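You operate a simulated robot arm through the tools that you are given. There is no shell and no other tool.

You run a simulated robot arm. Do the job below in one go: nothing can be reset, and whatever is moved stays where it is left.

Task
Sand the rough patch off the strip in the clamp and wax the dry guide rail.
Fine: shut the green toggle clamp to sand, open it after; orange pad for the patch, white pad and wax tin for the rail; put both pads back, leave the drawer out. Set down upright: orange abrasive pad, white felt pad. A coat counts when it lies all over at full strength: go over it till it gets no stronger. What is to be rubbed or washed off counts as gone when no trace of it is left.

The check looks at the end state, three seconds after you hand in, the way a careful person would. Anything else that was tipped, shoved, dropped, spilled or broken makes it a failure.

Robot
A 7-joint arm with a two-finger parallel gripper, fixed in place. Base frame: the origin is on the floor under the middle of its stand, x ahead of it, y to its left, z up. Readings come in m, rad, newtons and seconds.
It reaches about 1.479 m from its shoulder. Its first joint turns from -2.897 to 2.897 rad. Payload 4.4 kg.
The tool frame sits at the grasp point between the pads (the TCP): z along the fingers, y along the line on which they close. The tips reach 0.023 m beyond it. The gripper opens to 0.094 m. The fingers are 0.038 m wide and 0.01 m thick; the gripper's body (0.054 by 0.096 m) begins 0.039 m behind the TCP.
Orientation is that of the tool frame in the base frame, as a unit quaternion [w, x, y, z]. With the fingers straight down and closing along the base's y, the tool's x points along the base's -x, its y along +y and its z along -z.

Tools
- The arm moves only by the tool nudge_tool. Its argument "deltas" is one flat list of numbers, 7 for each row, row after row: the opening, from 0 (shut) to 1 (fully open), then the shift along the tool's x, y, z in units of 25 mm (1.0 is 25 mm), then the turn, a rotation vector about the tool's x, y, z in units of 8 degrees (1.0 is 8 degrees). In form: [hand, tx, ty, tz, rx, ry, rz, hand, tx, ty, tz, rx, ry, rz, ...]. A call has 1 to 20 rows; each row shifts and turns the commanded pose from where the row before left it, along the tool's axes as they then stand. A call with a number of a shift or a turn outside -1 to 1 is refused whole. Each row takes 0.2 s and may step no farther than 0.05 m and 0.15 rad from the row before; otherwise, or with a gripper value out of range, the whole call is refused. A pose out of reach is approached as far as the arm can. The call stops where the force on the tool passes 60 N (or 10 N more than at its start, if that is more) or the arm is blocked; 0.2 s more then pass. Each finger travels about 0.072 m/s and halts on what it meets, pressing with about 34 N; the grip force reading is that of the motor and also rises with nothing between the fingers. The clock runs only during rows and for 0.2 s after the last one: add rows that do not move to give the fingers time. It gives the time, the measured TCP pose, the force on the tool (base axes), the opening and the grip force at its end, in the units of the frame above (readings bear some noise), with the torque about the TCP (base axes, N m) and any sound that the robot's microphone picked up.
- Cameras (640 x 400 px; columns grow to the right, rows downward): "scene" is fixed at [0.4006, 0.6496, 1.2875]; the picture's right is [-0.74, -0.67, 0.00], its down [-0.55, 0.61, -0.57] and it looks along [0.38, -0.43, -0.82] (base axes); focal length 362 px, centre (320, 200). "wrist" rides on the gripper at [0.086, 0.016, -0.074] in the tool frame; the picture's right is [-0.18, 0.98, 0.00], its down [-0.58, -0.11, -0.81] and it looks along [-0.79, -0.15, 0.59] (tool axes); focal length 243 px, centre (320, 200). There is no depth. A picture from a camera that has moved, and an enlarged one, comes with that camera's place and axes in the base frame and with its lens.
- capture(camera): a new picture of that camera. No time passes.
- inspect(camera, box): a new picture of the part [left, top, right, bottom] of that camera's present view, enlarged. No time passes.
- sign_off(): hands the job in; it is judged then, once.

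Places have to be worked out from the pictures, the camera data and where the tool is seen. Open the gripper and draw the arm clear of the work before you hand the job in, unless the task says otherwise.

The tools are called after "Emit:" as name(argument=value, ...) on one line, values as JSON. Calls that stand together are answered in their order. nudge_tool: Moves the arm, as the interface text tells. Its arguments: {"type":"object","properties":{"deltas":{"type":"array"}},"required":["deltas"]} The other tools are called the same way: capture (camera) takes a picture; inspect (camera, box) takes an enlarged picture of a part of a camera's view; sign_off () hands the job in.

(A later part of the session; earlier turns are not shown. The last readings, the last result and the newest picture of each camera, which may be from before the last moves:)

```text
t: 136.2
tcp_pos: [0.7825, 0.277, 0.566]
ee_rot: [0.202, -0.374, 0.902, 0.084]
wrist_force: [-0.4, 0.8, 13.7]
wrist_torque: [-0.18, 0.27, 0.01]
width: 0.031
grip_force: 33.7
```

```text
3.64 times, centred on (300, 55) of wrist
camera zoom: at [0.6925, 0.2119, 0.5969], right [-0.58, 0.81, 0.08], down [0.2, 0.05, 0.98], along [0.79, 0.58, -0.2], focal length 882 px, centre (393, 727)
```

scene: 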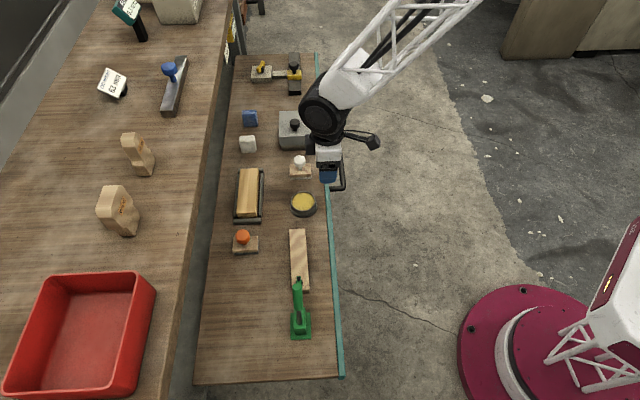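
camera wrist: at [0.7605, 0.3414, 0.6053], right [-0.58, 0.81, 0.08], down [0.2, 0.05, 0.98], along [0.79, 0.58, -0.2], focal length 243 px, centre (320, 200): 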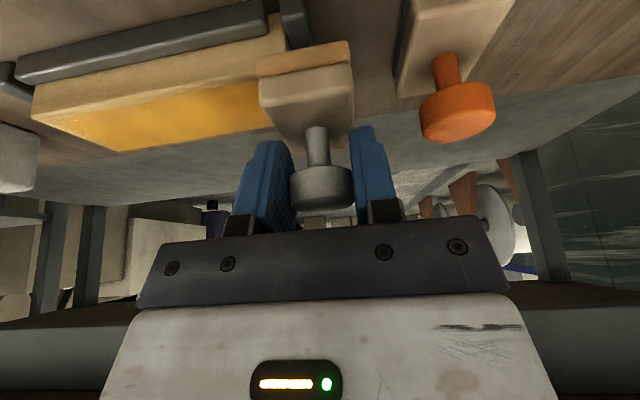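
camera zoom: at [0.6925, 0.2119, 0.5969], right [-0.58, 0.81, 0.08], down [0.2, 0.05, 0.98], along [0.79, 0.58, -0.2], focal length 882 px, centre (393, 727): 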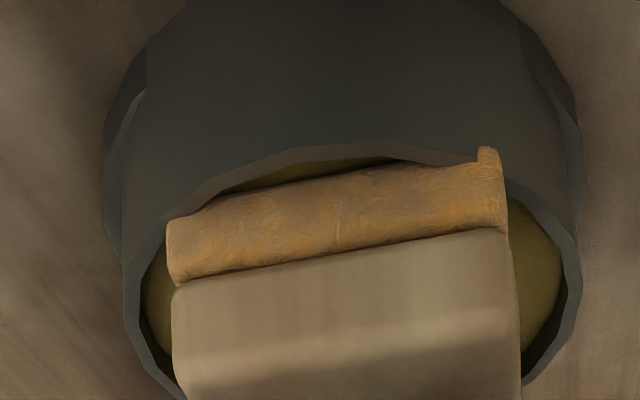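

Loaded with 14 N contact. I dwell briefly, lift, and carry it to the rail about 30 mm in from the −u end.

Emit:
nudge_tool(deltas=[0, 0, 0, 0, 0, 0, 0, 0, 0, 0, 0, 0, 0, 0, 0, -0.21, 0, -0.453, 0, 0, 0, 0, -0.423, 0, -0.906, 0, 0, 0, 0, -0.21, 0, -0.453, 0, 0, 0, 0, -0.84, 0, 0.392, 0, 0, 0, 0, -0.84, 0, 0.392, 0, 0, 0, 0, -0.84, 0, 0.392, 0, 0, 0, 0, -0.84, 0, 0.392, 0, 0, 0, 0, -0.84, 0, 0.392, 0, 0, 0, 0, -0.84, 0, 0.392, 0, 0, 0, 0, 0, 0, 0, 0, 0, 0, 0, 0.3, 0, 0.65, 0, 0, 0, 0, 0.3, 0, 0.65, 0, 0, 0, 0, 0, 0, 0, 0, 0, 0])

Emit:
inspect(camera="wrist", box=[180, 0, 460, 140])

Emit:
inspect(camera="scene", box=[220, 150, 290, 230])

```text
t: 139.4
tcp_pos: [0.8793, 0.3744, 0.5815]
ee_rot: [0.202, -0.374, 0.901, 0.084]
wrist_force: [0.6, -0.5, -0.6]
wrist_torque: [0.03, -0.01, 0.01]
width: 0.0309
grip_force: 33.7
```

```text
2.29 times, centred on (320, 70) of wrist
camera zoom: at [0.7893, 0.3096, 0.6124], right [-0.58, 0.81, 0.08], down [0.21, 0.05, 0.98], along [0.79, 0.58, -0.2], focal length 555 px, centre (320, 497)
```

zoom: 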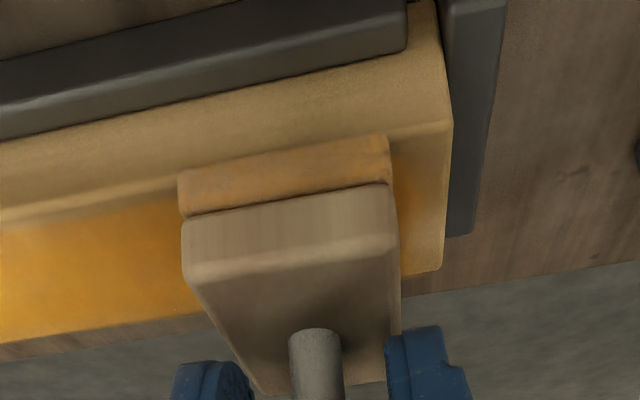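

```text
5.00 times, centred on (255, 190) of scene
camera zoom: at [0.4006, 0.6496, 1.2875], right [-0.74, -0.67, 0.0], down [-0.55, 0.61, -0.57], along [0.38, -0.43, -0.82], focal length 1807 px, centre (645, 250)
```

zoom: 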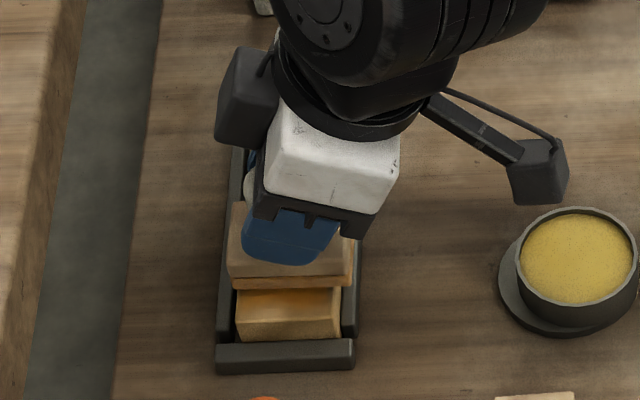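

Here, in close view, the amber seems to run nearly to the −u end. I zoom in on that strip.

Emit:
inspect(camera="wrist", box=[330, 20, 400, 130])

Emit:
inspect(camera="scene", box=[238, 190, 268, 222])

```text
3.64 times, centred on (365, 75) of wrist
camera zoom: at [0.7893, 0.3096, 0.6124], right [-0.58, 0.81, 0.08], down [0.21, 0.05, 0.98], along [0.79, 0.58, -0.2], focal length 882 px, centre (156, 654)
```

zoom: 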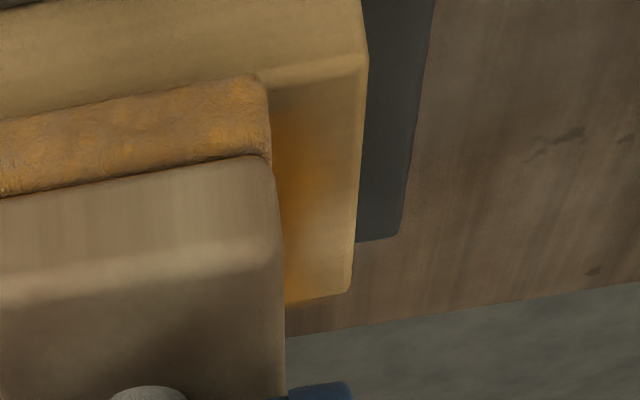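

```text
12.50 times, centred on (253, 206) of scene
camera zoom: at [0.4006, 0.6496, 1.2875], right [-0.74, -0.67, 0.0], down [-0.55, 0.61, -0.57], along [0.38, -0.43, -0.82], focal length 4518 px, centre (1158, 125)
```

zoom: 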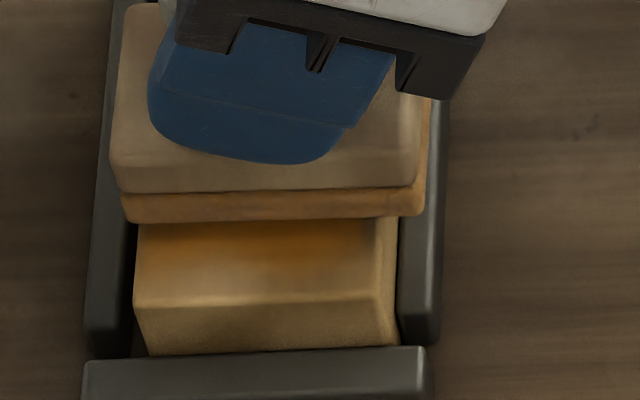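

The coat truly thins out over the last ~9 mm at the −u end. I lower to contact here and then stroke one-way off that end.

Emit:
nudge_tool(deltas=[0, 0.0677, 0, 0.145, 0, 0, 0, 0, 0.017, 0, 0.036, 0, 0, 0, 0, 0.017, 0, 0.036, 0, 0, 0, 0, 0, 0, 0, 0, 0, 0])

```text
t: 140.4
tcp_pos: [0.8795, 0.3746, 0.574]
ee_rot: [0.201, -0.375, 0.901, 0.084]
wrist_force: [-0.2, -1.7, 1.1]
wrist_torque: [-0.04, 0.04, -0.02]
width: 0.0312
grip_force: 33.8
```

Just touching. I press ~1.2 mm, stroke slowly off the −u end, and lift clear to look.

Emit:
nudge_tool(deltas=[0, 0.02, 0, 0.0435, 0, 0, 0, 0, 0, 0.4, 0, 0, 0, 0, 0, 0, 0.4, 0, 0, 0, 0, 0, 0, 0.4, 0, 0, 0, 0, 0, 0, 0.4, 0, 0, 0, 0, 0, 0, 0.32, 0, 0, 0, 0, 0, -0.17, 0, -0.3625, 0, 0, 0, 0, 0, -0.8, 0, 0, 0, 0, 0, 0, -0.8, 0, 0, 0, 0, 0, 0, -0.8, 0, 0, 0, 0, 0, 0, 0, 0, 0, 0, 0])

Emit:
inspect(camera="wrist", box=[330, 0, 420, 140])

Emit:
inspect(camera="scene", box=[238, 190, 268, 222])

```text
t: 142.8
tcp_pos: [0.8894, 0.3662, 0.5833]
ee_rot: [0.201, -0.374, 0.901, 0.084]
wrist_force: [-0.6, -0.4, -1.3]
wrist_torque: [0.02, 0.01, 0.03]
width: 0.0309
grip_force: 33.4
```

```text
2.86 times, centred on (375, 70) of wrist
camera zoom: at [0.7984, 0.3012, 0.6147], right [-0.58, 0.81, 0.08], down [0.21, 0.05, 0.98], along [0.79, 0.58, -0.2], focal length 693 px, centre (163, 571)
```

zoom: 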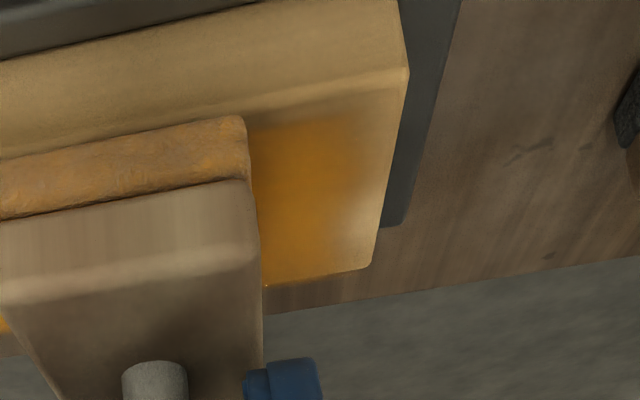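

```text
12.50 times, centred on (253, 206) of scene
camera zoom: at [0.4006, 0.6496, 1.2875], right [-0.74, -0.67, 0.0], down [-0.55, 0.61, -0.57], along [0.38, -0.43, -0.82], focal length 4518 px, centre (1158, 125)
```

zoom: 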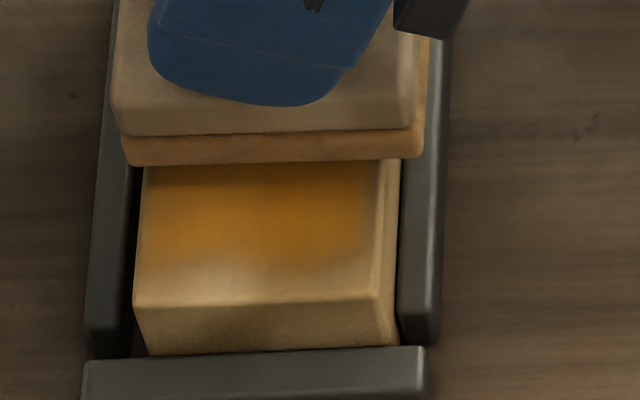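

Even a fresh, loaded stroke off the end leaves that margin unchanged, which supports it being the coat's inherent soft border. To make sure the rest is at full strength I centre the pad on the rail width (+4 mm v), lower, and run more full passes.

Emit:
nudge_tool(deltas=[0, 0.014, 0, 0.409, 0, 0, 0, 0, 0, -0.53, 0, 0, 0, 0, 0, 0, -0.53, 0, 0, 0, 0, 0, 0, -0.53, 0, 0, 0, 0, 0, 0, -0.53, 0, 0, 0, 0, 0, 0, -0.53, 0, 0, 0, 0, 0, 0, -0.53, 0, 0, 0, 0, 0, 0, -0.53, 0, 0, 0, 0, 0, 0, -0.53, 0, 0, 0, 0, 0, 0, -0.4, 0, 0, 0, 0, 0, 0, 0.53, 0, 0, 0, 0, 0, 0, 0.53, 0, 0, 0, 0, 0, 0, 0.53, 0, 0, 0, 0, 0, 0, 0.53, 0, 0, 0, 0, 0, 0, 0.53, 0, 0, 0, 0, 0, 0, 0.53, 0, 0, 0, 0, 0, 0, 0.53, 0, 0, 0, 0, 0, 0, 0.53, 0, 0, 0, 0, 0, 0, 0.53, 0, 0, 0, 0])

Emit:
capture(camera="wrist")

```text
t: 146.8
tcp_pos: [0.8892, 0.3699, 0.5739]
ee_rot: [0.203, -0.374, 0.901, 0.084]
wrist_force: [14.1, -13.5, 27.7]
wrist_torque: [-0.52, -0.49, -0.07]
width: 0.031
grip_force: 34.3
```

```text
taken
camera wrist: at [0.7983, 0.3047, 0.6055], right [-0.58, 0.81, 0.08], down [0.2, 0.05, 0.98], along [0.79, 0.58, -0.2], focal length 243 px, centre (320, 200)
```

wrist: 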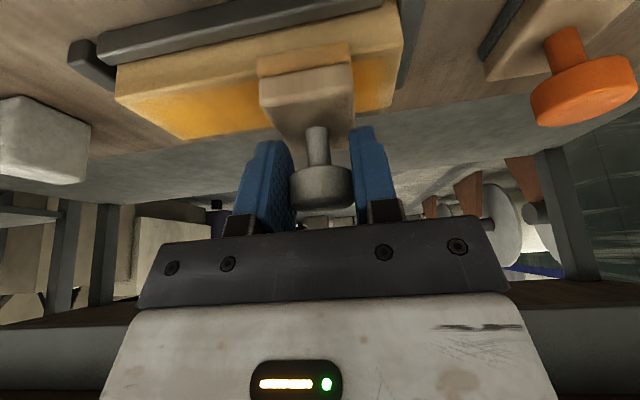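

Continuing to and off the −u end, then lifting and withdrawing to view the rail as before.

Emit:
nudge_tool(deltas=[0, 0, 0.44, 0, 0, 0, 0, 0, 0, 0.44, 0, 0, 0, 0, 0, 0, 0.44, 0, 0, 0, 0, 0, 0, 0.44, 0, 0, 0, 0, 0, 0, 0.44, 0, 0, 0, 0, 0, -0.21, 0, -0.453, 0, 0, 0, 0, -0.423, 0, -0.906, 0, 0, 0, 0, -0.21, 0, -0.453, 0, 0, 0, 0, 0.668, -0.832, -0.312, 0, 0, 0, 0, 0.668, -0.832, -0.312, 0, 0, 0, 0, 0.668, -0.832, -0.312, 0, 0, 0, 0, 0.668, -0.832, -0.312, 0, 0, 0, 0, 0.668, -0.832, -0.312, 0, 0, 0, 0, 0.668, -0.832, -0.312, 0, 0, 0, 0, 0.668, -0.832, -0.312, 0, 0, 0, 0, 0, 0, 0, 0, 0, 0])

Emit:
inspect(camera="scene", box=[225, 160, 275, 230])

Emit:
inspect(camera="scene", box=[238, 190, 268, 222])

Emit:
inspect(camera="scene", box=[238, 164, 268, 196])

```text
t: 150.2
tcp_pos: [0.8602, 0.2173, 0.6223]
ee_rot: [0.202, -0.375, 0.901, 0.084]
wrist_force: [0.3, 0.0, -0.2]
wrist_torque: [0.02, 0.03, 0.03]
width: 0.031
grip_force: 34.2
```

```text
5.71 times, centred on (250, 195) of scene
camera zoom: at [0.4006, 0.6496, 1.2875], right [-0.74, -0.67, 0.0], down [-0.55, 0.61, -0.57], along [0.38, -0.43, -0.82], focal length 2066 px, centre (720, 229)
```

zoom: 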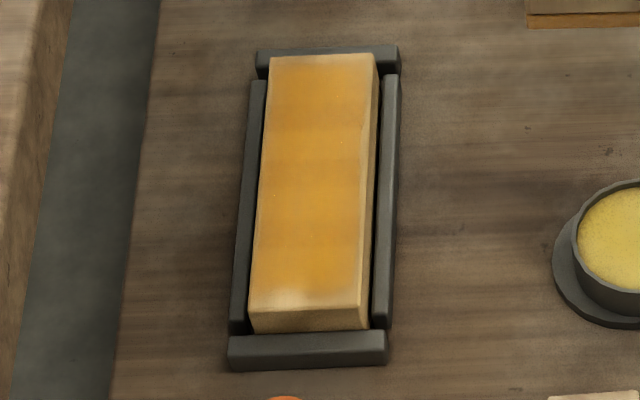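

```text
12.50 times, centred on (253, 206) of scene
camera zoom: at [0.4006, 0.6496, 1.2875], right [-0.74, -0.67, 0.0], down [-0.55, 0.61, -0.57], along [0.38, -0.43, -0.82], focal length 4518 px, centre (1158, 125)
```

zoom: 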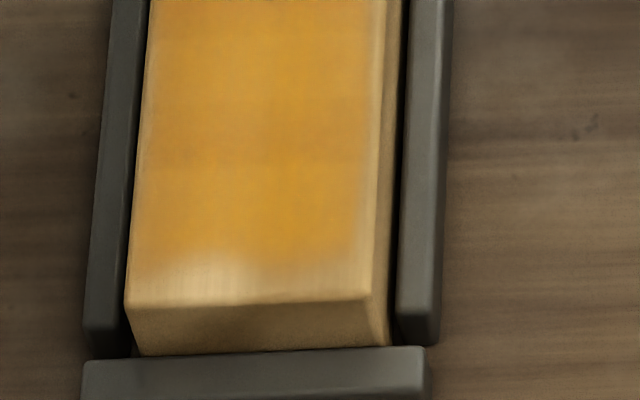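

```text
12.50 times, centred on (253, 180) of scene
camera zoom: at [0.4006, 0.6496, 1.2875], right [-0.74, -0.67, 0.0], down [-0.55, 0.61, -0.57], along [0.38, -0.43, -0.82], focal length 4518 px, centre (1158, 450)
```

zoom: 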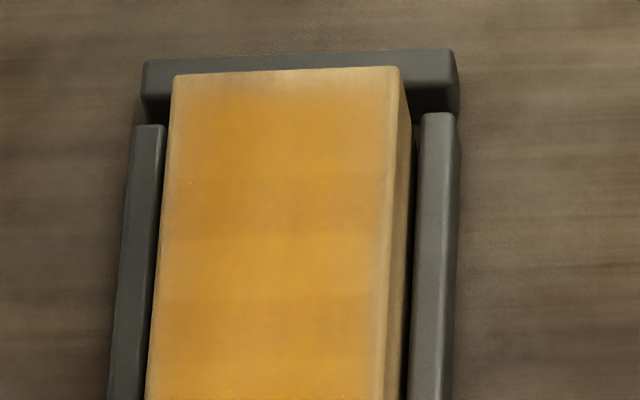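

The coat looks unchanged by the latest dip and passes – no stronger. To judge the −u margin fairly, I view the +u end from the same close distance with the pad hovering.

Emit:
nudge_tool(deltas=[0, -0.914, 0.236, 0.426, 0, 0, 0, 0, -0.914, 0.236, 0.426, 0, 0, 0, 0, -0.914, 0.236, 0.426, 0, 0, 0, 0, -0.914, 0.236, 0.426, 0, 0, 0, 0, -0.914, 0.236, 0.426, 0, 0, 0, 0, 0, 0, 0, 0, 0, 0, 0, 0.3, 0, 0.64, 0, 0, 0, 0, 0.3, 0, 0.64, 0, 0, 0, 0, 0, 0, 0, 0, 0, 0])

Emit:
capture(camera="wrist")

Emit:
inspect(camera="wrist", box=[170, 0, 280, 140])

```text
t: 152.2
tcp_pos: [0.9295, 0.3283, 0.5895]
ee_rot: [0.201, -0.375, 0.901, 0.084]
wrist_force: [0.6, 0.1, -1.3]
wrist_torque: [0.02, 0.03, 0.01]
width: 0.031
grip_force: 34.4
```

```text
taken
camera wrist: at [0.8394, 0.2632, 0.6194], right [-0.58, 0.81, 0.08], down [0.21, 0.05, 0.98], along [0.79, 0.58, -0.2], focal length 243 px, centre (320, 200)
```

wrist: 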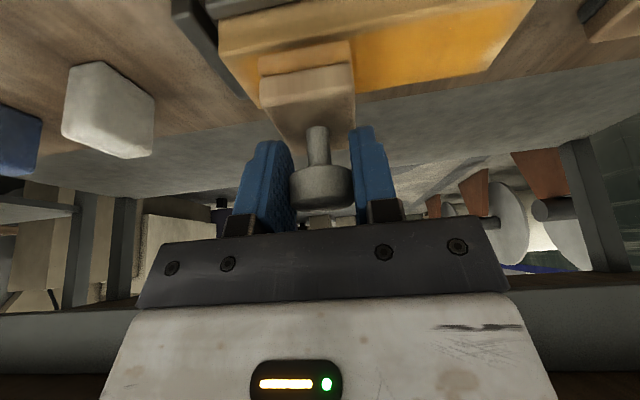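

```text
2.86 times, centred on (225, 70) of wrist
camera zoom: at [0.8394, 0.2632, 0.6194], right [-0.58, 0.81, 0.08], down [0.21, 0.05, 0.98], along [0.79, 0.58, -0.2], focal length 693 px, centre (591, 571)
```

zoom: 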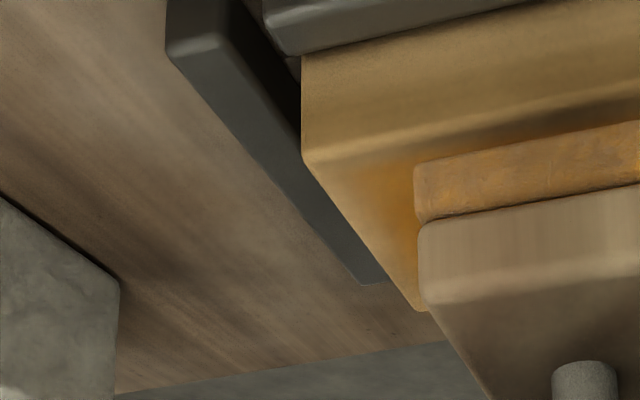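

Both ends show the same ~11 mm soft fade, so that border belongs to the coat itself. Since the felt is still loaded, I make one more full pair of passes for good measure before putting the pad away.

Emit:
nudge_tool(deltas=[0, 0.123, 0, 0.263, 0, 0, 0, 0, 0.123, 0, 0.263, 0, 0, 0, 0, 0.025, 0, 0.054, 0, 0, 0, 0, 0, 0, 0, 0, 0, 0])

```text
t: 153.2
tcp_pos: [0.9319, 0.3286, 0.5735]
ee_rot: [0.203, -0.375, 0.901, 0.084]
wrist_force: [-4.1, 7.0, 27.9]
wrist_torque: [0.22, 0.45, 0.01]
width: 0.0308
grip_force: 33.8
```

In contact at 28 N; I ease 0.8 mm and sweep to the +u end and back past the −u end.

Emit:
nudge_tool(deltas=[0, -0.0136, 0, -0.029, 0, 0, 0, 0, 0, -0.55, 0, 0, 0, 0, 0, 0, -0.55, 0, 0, 0, 0, 0, 0, -0.55, 0, 0, 0, 0, 0, 0, -0.55, 0, 0, 0, 0, 0, 0, 0.547, 0, 0, 0, 0, 0, 0, 0.547, 0, 0, 0, 0, 0, 0, 0.547, 0, 0, 0, 0, 0, 0, 0.547, 0, 0, 0, 0, 0, 0, 0.547, 0, 0, 0, 0, 0, 0, 0.547, 0, 0, 0, 0, 0, 0, 0.547, 0, 0, 0, 0, 0, 0, 0.547, 0, 0, 0, 0, 0, 0, 0.547, 0, 0, 0, 0, 0, 0, 0.547, 0, 0, 0, 0, 0, 0, 0.547, 0, 0, 0, 0, 0, 0, 0.547, 0, 0, 0, 0])

```text
t: 154.3
tcp_pos: [0.9592, 0.2989, 0.5739]
ee_rot: [0.203, -0.374, 0.901, 0.083]
wrist_force: [-0.7, -0.5, 6.2]
wrist_torque: [-0.15, 0.02, 0.0]
width: 0.0309
grip_force: 33.7
stopped in row 5: the force on the tool passed its limit at 62 N (the readings are from after the stop); the commanded pose is now the measured one
```

A force peak again as the rail reached its +u wall. With 6 N contact now, I sweep back to the −u end lightly.

Emit:
nudge_tool(deltas=[0, 0, 0.53, 0, 0, 0, 0, 0, 0, 0.53, 0, 0, 0, 0, 0, 0, 0.53, 0, 0, 0, 0, 0, 0, 0.53, 0, 0, 0, 0, 0, 0, 0.53, 0, 0, 0, 0, 0, 0, 0.53, 0, 0, 0, 0, 0, 0, 0.53, 0, 0, 0, 0, 0, 0, 0.53, 0, 0, 0, 0, 0, 0, 0.53, 0, 0, 0, 0, 0, 0, 0.53, 0, 0, 0, 0, 0, 0, 0.53, 0, 0, 0, 0, 0, 0, 0, 0, 0, 0, 0])

Emit:
capture(camera="wrist")

Emit:
capture(camera="scene")

```text
t: 156.9
tcp_pos: [0.8559, 0.4013, 0.5747]
ee_rot: [0.203, -0.373, 0.901, 0.084]
wrist_force: [4.7, -4.6, 14.1]
wrist_torque: [-0.42, -0.25, 0.03]
width: 0.031
grip_force: 34.1
```

```text
taken
camera wrist: at [0.7654, 0.337, 0.6055], right [-0.58, 0.81, 0.08], down [0.2, 0.05, 0.98], along [0.79, 0.58, -0.2], focal length 243 px, centre (320, 200)
```

wrist: 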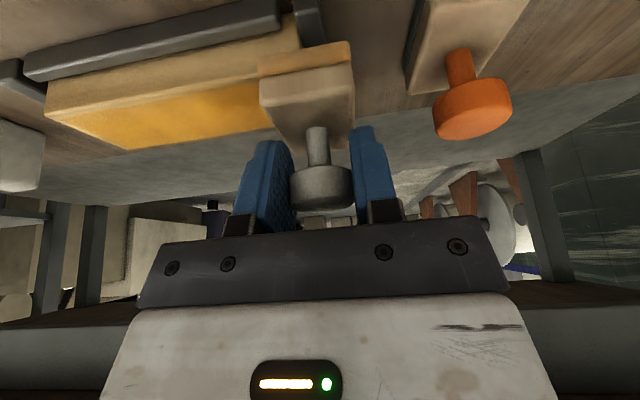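

```text
taken
```

scene: 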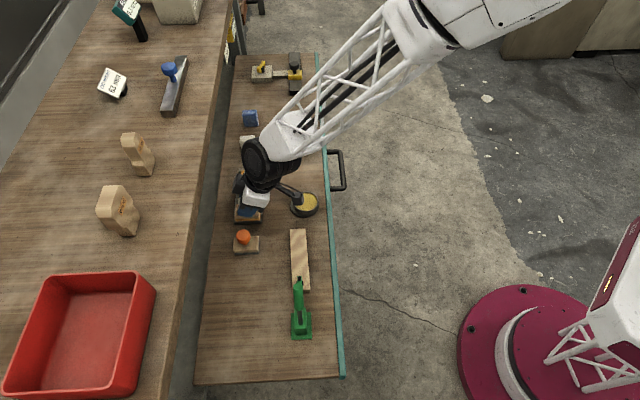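

The rail now sits against its −u wall, about 4 mm from where it started; while still in contact I drag it 4 mm back toward +u, then lift and carry the white pad home.

Emit:
nudge_tool(deltas=[0, 0, -0.08, 0, 0, 0, 0, 0, 0, -0.08, 0, 0, 0, 0, 0, 0, 0, 0, 0, 0, 0, 0, -0.21, 0, -0.453, 0, 0, 0, 0, -0.423, 0, -0.906, 0, 0, 0, 0, -0.21, 0, -0.453, 0, 0, 0, 0, 0.668, -0.8, -0.312, 0, 0, 0, 0, 0.668, -0.8, -0.312, 0, 0, 0, 0, 0.668, -0.8, -0.312, 0, 0, 0, 0, 0.668, -0.8, -0.312, 0, 0, 0, 0, 0.668, -0.8, -0.312, 0, 0, 0, 0, 0.668, -0.8, -0.312, 0, 0, 0, 0, 0.668, -0.8, -0.312, 0, 0, 0, 0, 0, 0, 0, 0, 0, 0])

Emit:
inspect(camera="scene", box=[225, 160, 275, 230])

Emit:
inspect(camera="scene", box=[210, 130, 350, 260])

```text
t: 159.9
tcp_pos: [0.8646, 0.2082, 0.6228]
ee_rot: [0.202, -0.375, 0.901, 0.084]
wrist_force: [0.7, -0.1, -1.6]
wrist_torque: [-0.03, -0.01, 0.0]
width: 0.0308
grip_force: 34.1
```

```text
5.71 times, centred on (250, 195) of scene
camera zoom: at [0.4006, 0.6496, 1.2875], right [-0.74, -0.67, 0.0], down [-0.55, 0.61, -0.57], along [0.38, -0.43, -0.82], focal length 2066 px, centre (720, 229)
```

zoom: 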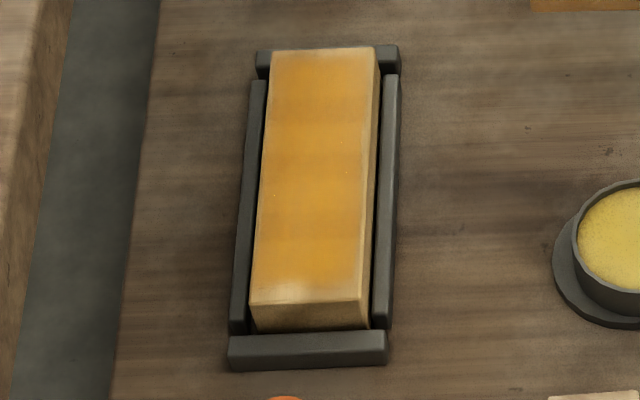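

```text
3.08 times, centred on (280, 195) of scene
camera zoom: at [0.4006, 0.6496, 1.2875], right [-0.74, -0.67, 0.0], down [-0.55, 0.61, -0.57], along [0.38, -0.43, -0.82], focal length 1112 px, centre (443, 215)
```

zoom: 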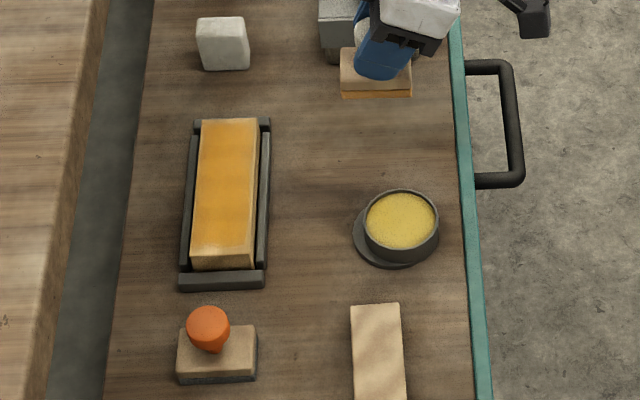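

The drawer and rail are back at their original positions in the picture. I lower the white pad towards its original spot and compare with the first picture.

Emit:
nudge_tool(deltas=[0, 0.49, -0.088, 0.83, 0, 0, 0, 0, 0.49, -0.088, 0.83, 0, 0, 0, 0, 0, 0, 0, 0, 0, 0])

Emit:
inspect(camera="scene", box=[210, 130, 350, 260])

Emit:
capture(camera="wrist")

```text
t: 160.7
tcp_pos: [0.8659, 0.2014, 0.574]
ee_rot: [0.202, -0.374, 0.901, 0.084]
wrist_force: [0.2, -0.6, -1.0]
wrist_torque: [0.02, -0.01, -0.03]
width: 0.031
grip_force: 33.9
```

```text
3.08 times, centred on (280, 195) of scene
camera zoom: at [0.4006, 0.6496, 1.2875], right [-0.74, -0.67, 0.0], down [-0.55, 0.61, -0.57], along [0.38, -0.43, -0.82], focal length 1112 px, centre (443, 215)
```

zoom: 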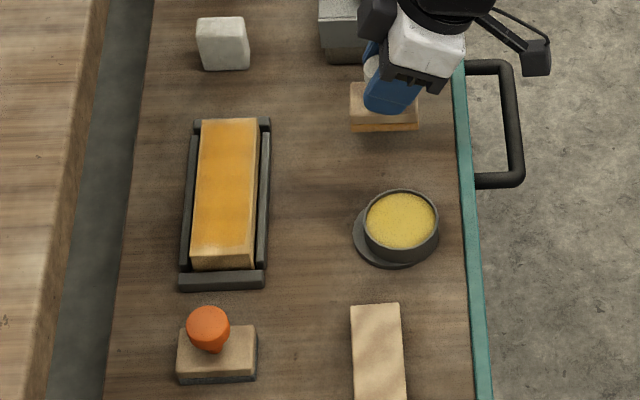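

```text
taken
camera wrist: at [0.7746, 0.1364, 0.6053], right [-0.58, 0.81, 0.08], down [0.2, 0.05, 0.98], along [0.79, 0.58, -0.2], focal length 243 px, centre (320, 200)
```

wrist: 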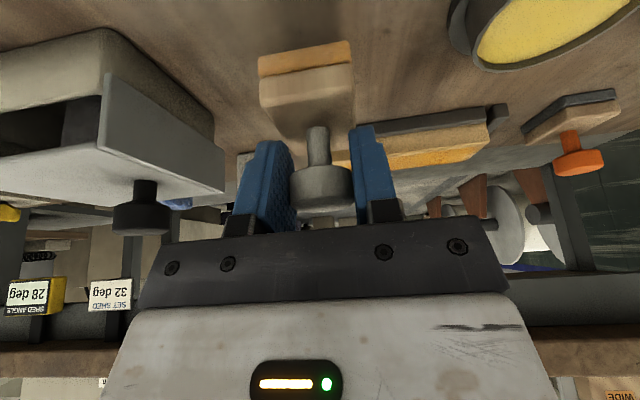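

In line with the original spot. I lower 24 mm and then creep to the floor.

Emit:
nudge_tool(deltas=[0, 0.2, 0, 0.435, 0, 0, 0, 0, 0.2, 0, 0.435, 0, 0, 0, 0, 0.034, 0, 0.0725, 0, 0, 0, 0, 0, 0, 0, 0, 0, 0])

Emit:
inspect(camera="scene", box=[210, 130, 350, 260])

Emit:
inspect(camera="wrist", box=[230, 20, 390, 150])

```text
t: 161.7
tcp_pos: [0.8654, 0.2024, 0.5484]
ee_rot: [0.202, -0.374, 0.901, 0.083]
wrist_force: [0.1, -0.6, -0.7]
wrist_torque: [0.03, 0.01, -0.02]
width: 0.0309
grip_force: 34.0
```

```text
3.08 times, centred on (280, 195) of scene
camera zoom: at [0.4006, 0.6496, 1.2875], right [-0.74, -0.67, 0.0], down [-0.55, 0.61, -0.57], along [0.38, -0.43, -0.82], focal length 1112 px, centre (443, 215)
```

zoom: 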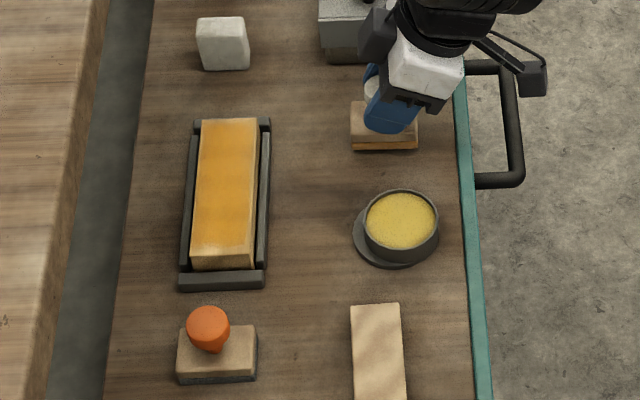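

```text
3.08 times, centred on (310, 85) of wrist
camera zoom: at [0.7754, 0.1372, 0.5794], right [-0.58, 0.81, 0.08], down [0.2, 0.05, 0.98], along [0.79, 0.58, -0.2], focal length 746 px, centre (351, 554)
```

zoom: 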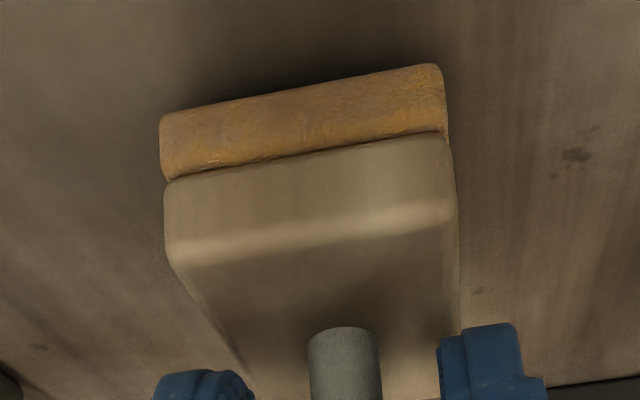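

Matches the original place. I creep down until contact.

Emit:
nudge_tool(deltas=[0, 0.0254, 0, 0.0544, 0, 0, 0, 0, 0.0254, 0, 0.0544, 0, 0, 0, 0, 0, 0, 0, 0, 0, 0])

```text
t: 162.5
tcp_pos: [0.8651, 0.2024, 0.5462]
ee_rot: [0.203, -0.374, 0.901, 0.085]
wrist_force: [0.2, 0.5, -0.7]
wrist_torque: [-0.03, 0.02, -0.02]
width: 0.031
grip_force: 33.5
```

Emit:
nudge_tool(deltas=[0, 0.017, 0, 0.036, 0, 0, 0, 0, 0.017, 0, 0.036, 0, 0, 0, 0, 0, 0, 0, 0, 0, 0])

```text
t: 163.3
tcp_pos: [0.8664, 0.2038, 0.5439]
ee_rot: [0.202, -0.374, 0.901, 0.084]
wrist_force: [-0.8, -0.4, -0.5]
wrist_torque: [-0.03, -0.01, -0.02]
width: 0.0311
grip_force: 33.8
```

Emit:
nudge_tool(deltas=[0, 0.017, 0, 0.036, 0, 0, 0, 0, 0, 0, 0, 0, 0, 0])

Emit:
inspect(camera="wrist", box=[230, 20, 390, 150])

```text
t: 163.9
tcp_pos: [0.8668, 0.2033, 0.5437]
ee_rot: [0.203, -0.374, 0.901, 0.084]
wrist_force: [-1.1, -0.2, -1.1]
wrist_torque: [-0.03, 0.01, -0.02]
width: 0.031
grip_force: 33.4
```

```text
3.08 times, centred on (310, 85) of wrist
camera zoom: at [0.776, 0.1374, 0.5742], right [-0.58, 0.81, 0.08], down [0.2, 0.05, 0.98], along [0.79, 0.58, -0.2], focal length 746 px, centre (351, 554)
```

zoom: 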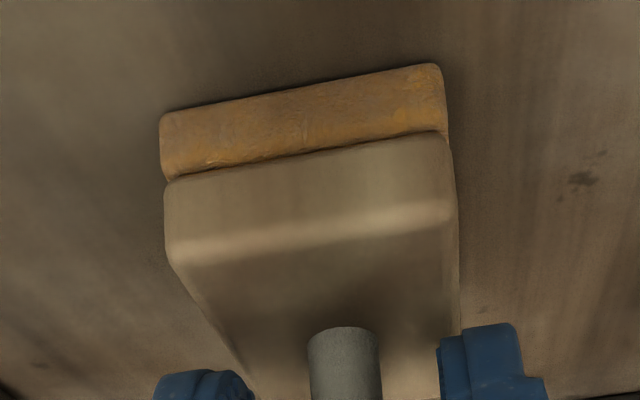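

The felt is practically on the floor (contact shadow). One more small step, then I check the force.

Emit:
nudge_tool(deltas=[0, 0.017, 0, 0.036, 0, 0, 0, 0, 0.0085, 0, 0.018, 0, 0, 0, 0, 0, 0, 0, 0, 0, 0])

```text
t: 164.7
tcp_pos: [0.8676, 0.2028, 0.544]
ee_rot: [0.203, -0.374, 0.901, 0.083]
wrist_force: [-2.0, 5.2, 19.1]
wrist_torque: [-0.07, 0.44, -0.12]
width: 0.031
grip_force: 33.6
```

Down with 19 N. I ease 1 mm and open the fingers.

Emit:
nudge_tool(deltas=[0, -0.02, 0, -0.0435, 0, 0, 0, 0.7, 0, 0, 0, 0, 0, 0, 0.7, 0, 0, 0, 0, 0, 0, 0.7, 0, 0, 0, 0, 0, 0])

Emit:
capture(camera="wrist")

```text
t: 165.7
tcp_pos: [0.8667, 0.2038, 0.5429]
ee_rot: [0.203, -0.374, 0.901, 0.084]
wrist_force: [-0.3, 0.2, 0.0]
wrist_torque: [-0.05, -0.01, 0.0]
width: 0.0658
grip_force: 0.0
```

```text
taken
camera wrist: at [0.7759, 0.1378, 0.5735], right [-0.58, 0.81, 0.08], down [0.21, 0.05, 0.98], along [0.79, 0.58, -0.2], focal length 243 px, centre (320, 200)
```

wrist: 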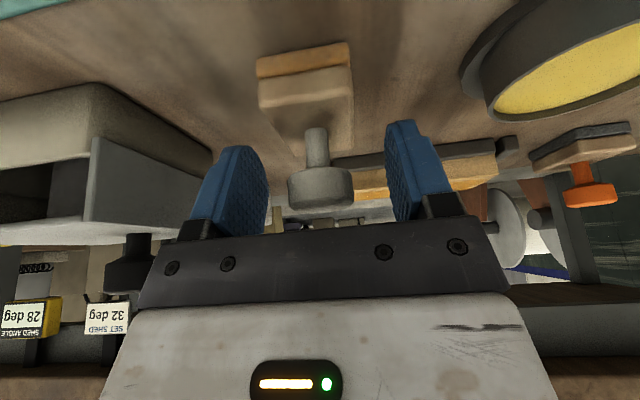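

The white pad stands upright at home. I rise clear, straighten the hand, and move to look at the rail from close above.

Emit:
nudge_tool(deltas=[0.7, -0.423, 0, -0.906, 0, 0, 0, 0.7, -0.423, 0, -0.906, 0, 0, 0, 0.7, -0.423, 0, -0.906, 0, 0, 0, 0.7, -0.423, 0, -0.906, 0, 0, 0, 0.7, 0, 0, 0, 0, 0.78125, 0, 0.7, 0, 0, 0, 0, 0.78125, 0, 0.7, 0, 0, 0, 0, 0.78125, 0, 0.7, 0, 0, 0, 0, 0.78125, 0, 0.7, -0.573, 0.917, -0.233, 0, 0, 0, 0.7, -0.573, 0.917, -0.233, 0, 0, 0, 0.7, -0.573, 0.917, -0.233, 0, 0, 0, 0.7, 0, 0, 0, 0, 0, 0])

Emit:
capture(camera="wrist")

Emit:
inspect(camera="wrist", box=[160, 60, 480, 230])

Emit:
inspect(camera="scene", box=[210, 130, 350, 260])

```text
t: 168.3
tcp_pos: [0.8454, 0.283, 0.661]
ee_rot: [0.002, -0.384, 0.923, 0.002]
wrist_force: [0.1, -0.6, -0.2]
wrist_torque: [0.02, -0.01, -0.01]
width: 0.0659
grip_force: 0.1
```

```text
taken
camera wrist: at [0.7733, 0.2334, 0.7356], right [-0.57, 0.82, 0.0], down [0.48, 0.33, 0.81], along [0.67, 0.46, -0.59], focal length 243 px, centre (320, 200)
```

wrist: 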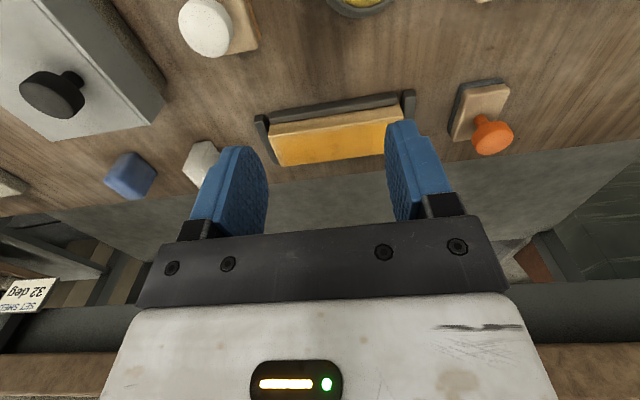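

```text
2.00 times, centred on (320, 145) of wrist
camera zoom: at [0.7733, 0.2334, 0.7356], right [-0.57, 0.82, 0.0], down [0.48, 0.33, 0.81], along [0.67, 0.46, -0.59], focal length 485 px, centre (320, 310)
```

zoom: 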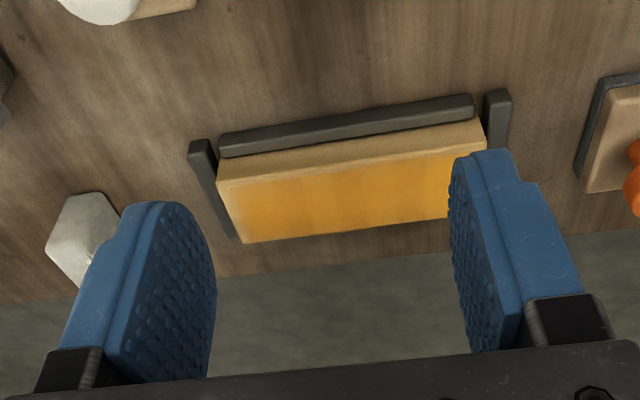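

```text
3.08 times, centred on (280, 195) of scene
camera zoom: at [0.4006, 0.6496, 1.2875], right [-0.74, -0.67, 0.0], down [-0.55, 0.61, -0.57], along [0.38, -0.43, -0.82], focal length 1112 px, centre (443, 215)
```

zoom: 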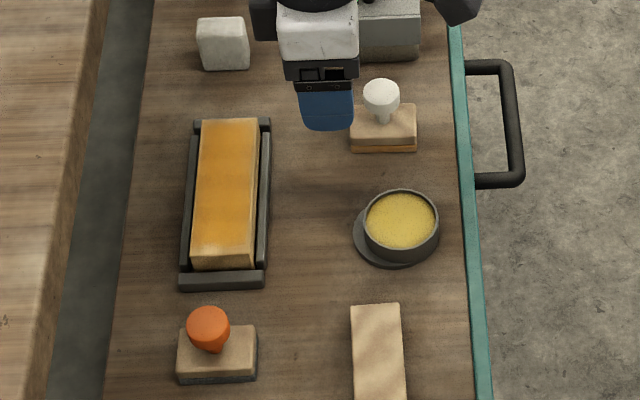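

Both pads are home. I enlarge the rail in this clear view and shift slightly to see its −u end from behind the finger.

Emit:
inspect(camera="wrist", box=[255, 105, 410, 190])

Emit:
nudge_tool(deltas=[0.7, 0, 0.9, 0, 0, 0, 0, 0.7, 0, 0.9, 0, 0, 0, 0, 0.7, 0, 0, 0, 0, 0, 0])

Emit:
inspect(camera="wrist", box=[200, 100, 400, 200])

```text
4.13 times, centred on (332, 148) of wrist
camera zoom: at [0.7733, 0.2334, 0.7356], right [-0.57, 0.82, 0.0], down [0.48, 0.33, 0.81], along [0.67, 0.46, -0.59], focal length 1002 px, centre (268, 417)
```

zoom: 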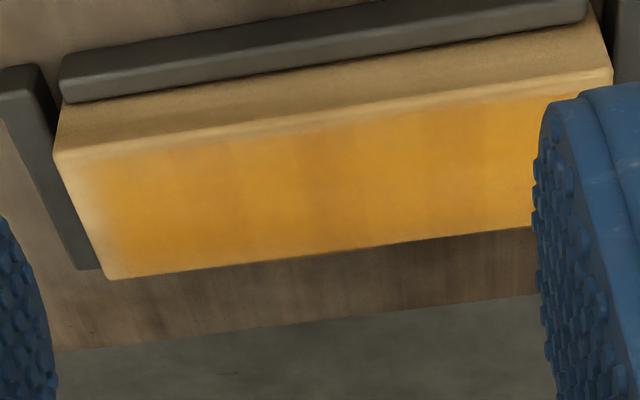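

```text
t: 169.1
tcp_pos: [0.814, 0.3124, 0.6607]
ee_rot: [0.003, -0.384, 0.924, 0.001]
wrist_force: [-0.5, -0.7, 0.4]
wrist_torque: [0.02, -0.02, -0.01]
width: 0.0657
grip_force: 0.1
```

```text
3.20 times, centred on (300, 150) of wrist
camera zoom: at [0.7395, 0.2638, 0.7359], right [-0.57, 0.82, 0.0], down [0.48, 0.33, 0.81], along [0.67, 0.46, -0.59], focal length 776 px, centre (384, 360)
```

zoom: 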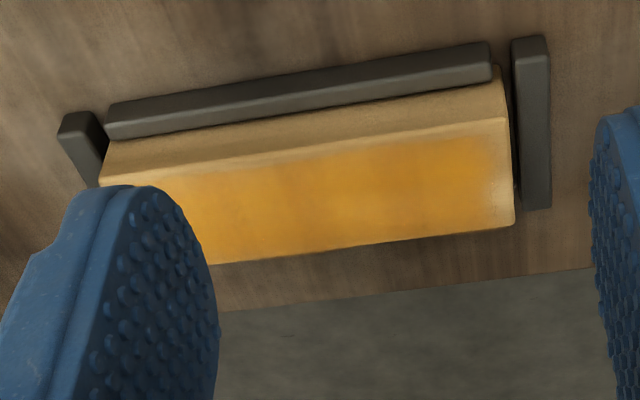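

The soft margins are the same on both ends from here, and the coat shows no further change, so the rail is done. Now I check how the tin's cup sits on its foot.

Emit:
inspect(camera="scene", box=[284, 184, 324, 222])

Emit:
capture(camera="wrist")

```text
10.53 times, centred on (304, 203) of scene
camera zoom: at [0.4006, 0.6496, 1.2875], right [-0.74, -0.67, 0.0], down [-0.55, 0.61, -0.57], along [0.38, -0.43, -0.82], focal length 3805 px, centre (488, 168)
```

zoom: 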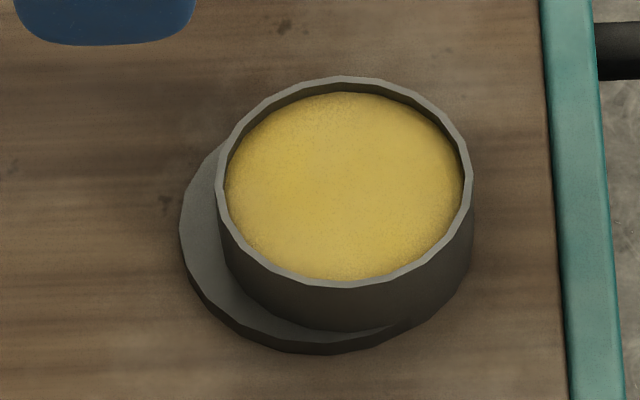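

```text
taken
camera wrist: at [0.7395, 0.2638, 0.7359], right [-0.57, 0.82, 0.0], down [0.48, 0.33, 0.81], along [0.67, 0.46, -0.59], focal length 243 px, centre (320, 200)
```

wrist: 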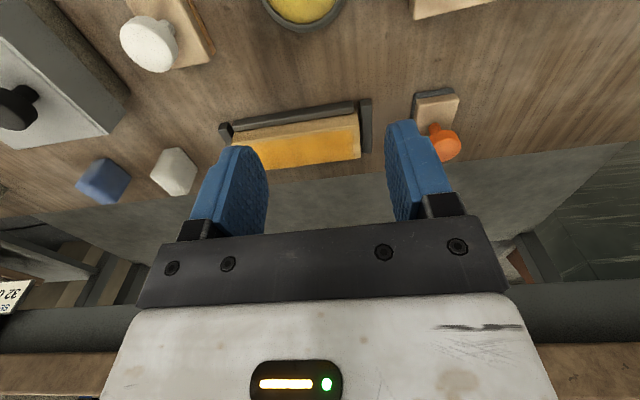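

The cup stands upright but about 5 mm off-centre (towards −v) on its foot. The open gripper can straddle it and re-centre it by closing to just over its diameter; I first turn the hand so the fingers close along v.

Emit:
nudge_tool(deltas=[0.85, 0, 0, -0.8, 0, 0, 0.9375, 0.85, 0, 0, -0.8, 0, 0, 0.9375, 0.85, 0, 0, 0, 0, 0, 0.9375, 0.85, 0, 0, 0, 0, 0, 0.9375, 0.85, 0, 0, 0, 0, 0, 0.9375, 0.85, 0, 0, 0, 0, 0, 0.9375, 0.85, 0, 0, 0, 0, 0, 0.9375, 0.85, 0, 0, 0, 0, 0, 0.9375, 0.85, 0, 0, 0, 0, 0, 0.9375, 0.85, 0, 0, 0, 0, 0, 0.9375, 0.85, 0, 0, 0, 0, 0, 0.9375, 0.85, 0, 0, 0, 0, 0, 0.9375, 0.85, 0, 0, 0, 0, 0, 0])

Emit:
capture(camera="wrist")

```text
t: 171.9
tcp_pos: [0.817, 0.3123, 0.7001]
ee_rot: [0.001, 0.383, 0.924, 0.002]
wrist_force: [0.0, 0.8, 0.4]
wrist_torque: [0.01, 0.03, 0.01]
width: 0.0799
grip_force: 0.0
```

```text
taken
camera wrist: at [0.7648, 0.3859, 0.776], right [0.82, 0.57, 0.01], down [0.33, -0.49, 0.81], along [0.46, -0.66, -0.59], focal length 243 px, centre (320, 200)
```

wrist: 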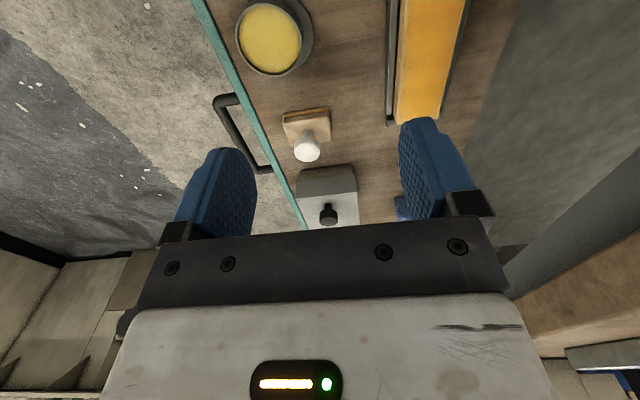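

A good steep view of tin and rail from here; I enlarge both.

Emit:
inspect(camera="wrist", box=[200, 0, 340, 90])

Emit:
inspect(camera="wrist", box=[370, 0, 500, 130])

```text
4.44 times, centred on (270, 45) of wrist
camera zoom: at [0.7648, 0.3859, 0.776], right [0.82, 0.57, 0.01], down [0.33, -0.49, 0.81], along [0.46, -0.66, -0.59], focal length 1078 px, centre (542, 889)
```

zoom: 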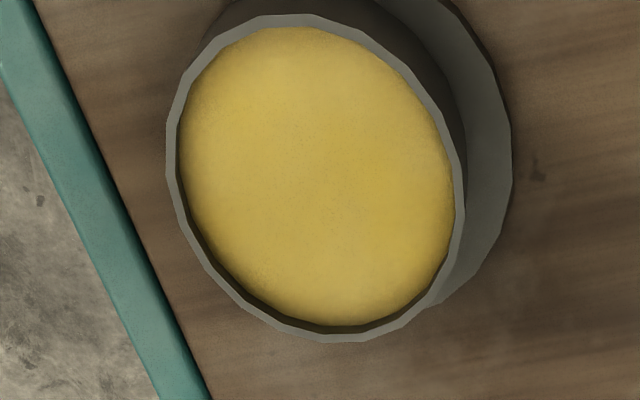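

```text
3.08 times, centred on (435, 65) of wrist
camera zoom: at [0.7648, 0.3859, 0.776], right [0.82, 0.57, 0.01], down [0.33, -0.49, 0.81], along [0.46, -0.66, -0.59], focal length 746 px, centre (-34, 615)
```

zoom: 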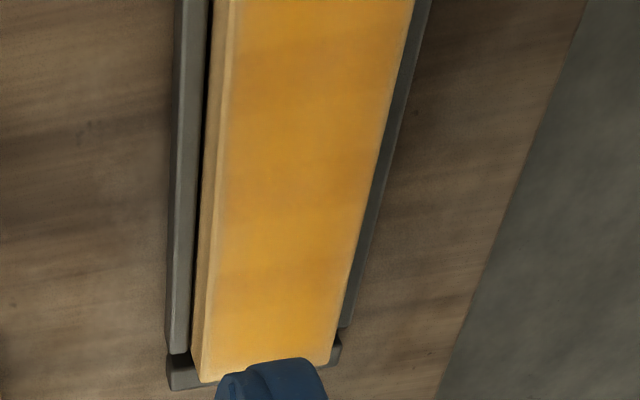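

The foot's centre is near v≈0.7537 while the cup's is ≈0.748; the gap between cup and drawer front is about 17 mm, enough for one finger. I line the open fingers (80 mm) up at v≈0.7525 above the tin.

Emit:
nudge_tool(deltas=[0.85, 0.024, -0.46, 1.0, 0, 0, 0, 0.85, 0.024, -0.46, 1.0, 0, 0, 0, 0.85, 0.024, -0.46, 1.0, 0, 0, 0, 0.85, 0.024, -0.46, 1.0, 0, 0, 0, 0.85, 0, 0, 0, 0, 0, 0])

Emit:
capture(camera="wrist")

Emit:
inspect(camera="scene", box=[270, 170, 340, 230])

```text
t: 173.1
tcp_pos: [0.7818, 0.2812, 0.5991]
ee_rot: [0.002, 0.381, 0.924, 0.003]
wrist_force: [-0.1, 0.0, -0.8]
wrist_torque: [-0.02, -0.01, -0.02]
width: 0.08
grip_force: 0.1
```

```text
taken
camera wrist: at [0.7303, 0.3547, 0.6746], right [0.82, 0.57, 0.01], down [0.33, -0.49, 0.81], along [0.46, -0.66, -0.59], focal length 243 px, centre (320, 200)
```

wrist: 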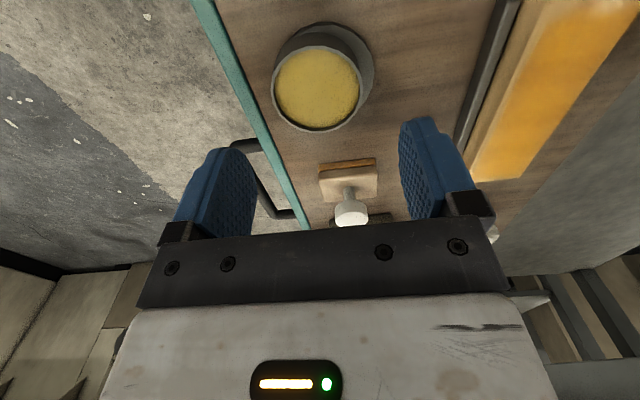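

```text
6.67 times, centred on (305, 200) of scene
camera zoom: at [0.4006, 0.6496, 1.2875], right [-0.74, -0.67, 0.0], down [-0.55, 0.61, -0.57], along [0.38, -0.43, -0.82], focal length 2410 px, centre (420, 200)
```

zoom: 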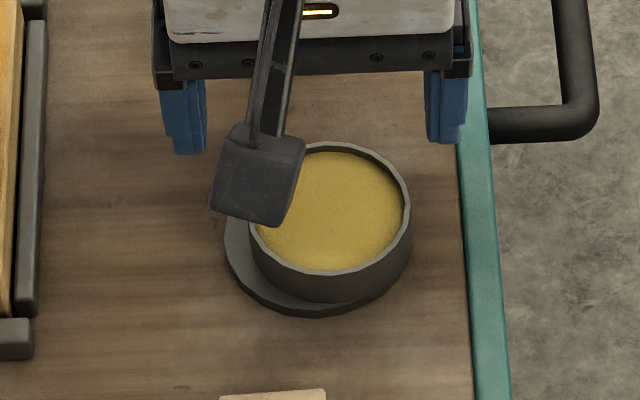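

Finger clearance works out at roughly 3 mm on each side after a 1.5 mm shift to +v. I descend in stages, first to tips just above rim height.

Emit:
nudge_tool(deltas=[0.85, 0, 0.06, 0.9, 0, 0, 0, 0.85, 0, 0, 0.9, 0, 0, 0, 0.85, 0, 0, 0.4, 0, 0, 0, 0.85, 0, 0, 0, 0, 0, 0])

Emit:
capture(camera="wrist")

Emit:
inspect(camera="scene", box=[270, 170, 340, 230])

```text
t: 174.1
tcp_pos: [0.7827, 0.2831, 0.5457]
ee_rot: [0.001, 0.382, 0.924, 0.003]
wrist_force: [0.9, 0.7, 0.0]
wrist_torque: [0.01, -0.03, -0.01]
width: 0.0801
grip_force: 0.1
```

```text
taken
camera wrist: at [0.7312, 0.3559, 0.6208], right [0.82, 0.57, 0.01], down [0.33, -0.49, 0.81], along [0.46, -0.66, -0.59], focal length 243 px, centre (320, 200)
```

wrist: 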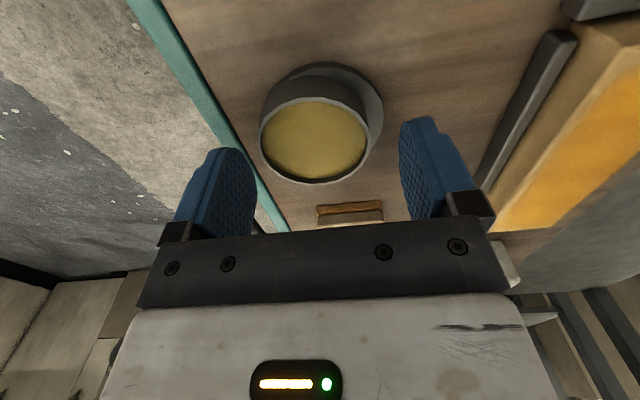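

```text
6.67 times, centred on (305, 200) of scene
camera zoom: at [0.4006, 0.6496, 1.2875], right [-0.74, -0.67, 0.0], down [-0.55, 0.61, -0.57], along [0.38, -0.43, -0.82], focal length 2410 px, centre (420, 200)
```

zoom: 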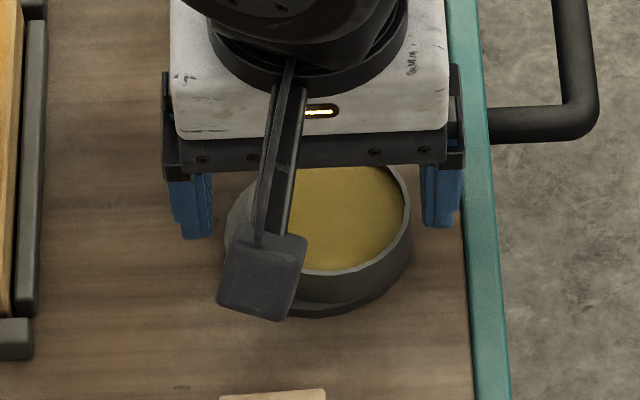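

Both fingers are clear of cup and panel. I go down 16 mm, then feel for the floor in small steps to know the height exactly.

Emit:
nudge_tool(deltas=[0.85, 0, 0, 0.4, 0, 0, 0, 0.85, 0, 0, 0.24, 0, 0, 0, 0.85, 0, 0, 0, 0, 0, 0])

Emit:
inspect(camera="scene", box=[270, 170, 340, 230])

Emit:
inspect(camera="wrist", box=[160, 60, 480, 250])

```text
t: 174.9
tcp_pos: [0.7836, 0.2838, 0.5279]
ee_rot: [0.001, 0.382, 0.924, 0.003]
wrist_force: [-0.3, 0.2, 0.2]
wrist_torque: [0.0, 0.0, 0.0]
width: 0.08
grip_force: 0.0
```

```text
6.67 times, centred on (305, 200) of scene
camera zoom: at [0.4006, 0.6496, 1.2875], right [-0.74, -0.67, 0.0], down [-0.55, 0.61, -0.57], along [0.38, -0.43, -0.82], focal length 2410 px, centre (420, 200)
```

zoom: 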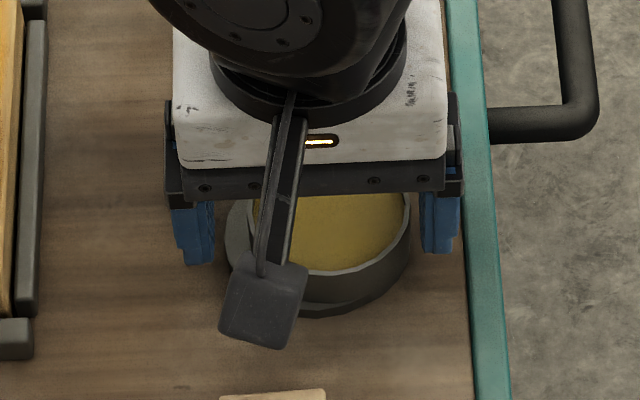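

```text
2.00 times, centred on (320, 155) of wrist
camera zoom: at [0.731, 0.3567, 0.6043], right [0.82, 0.57, 0.01], down [0.33, -0.49, 0.81], along [0.46, -0.66, -0.59], focal length 485 px, centre (320, 290)
```

zoom: 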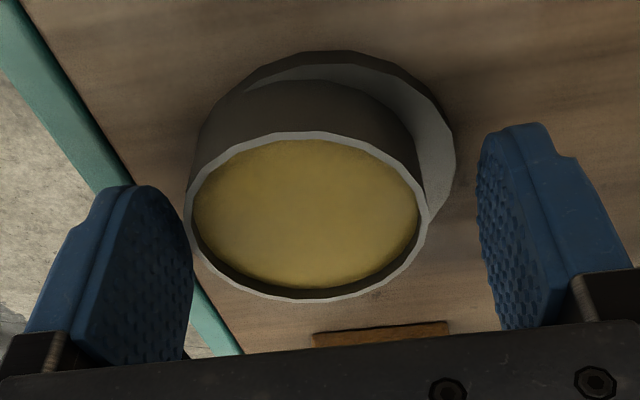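

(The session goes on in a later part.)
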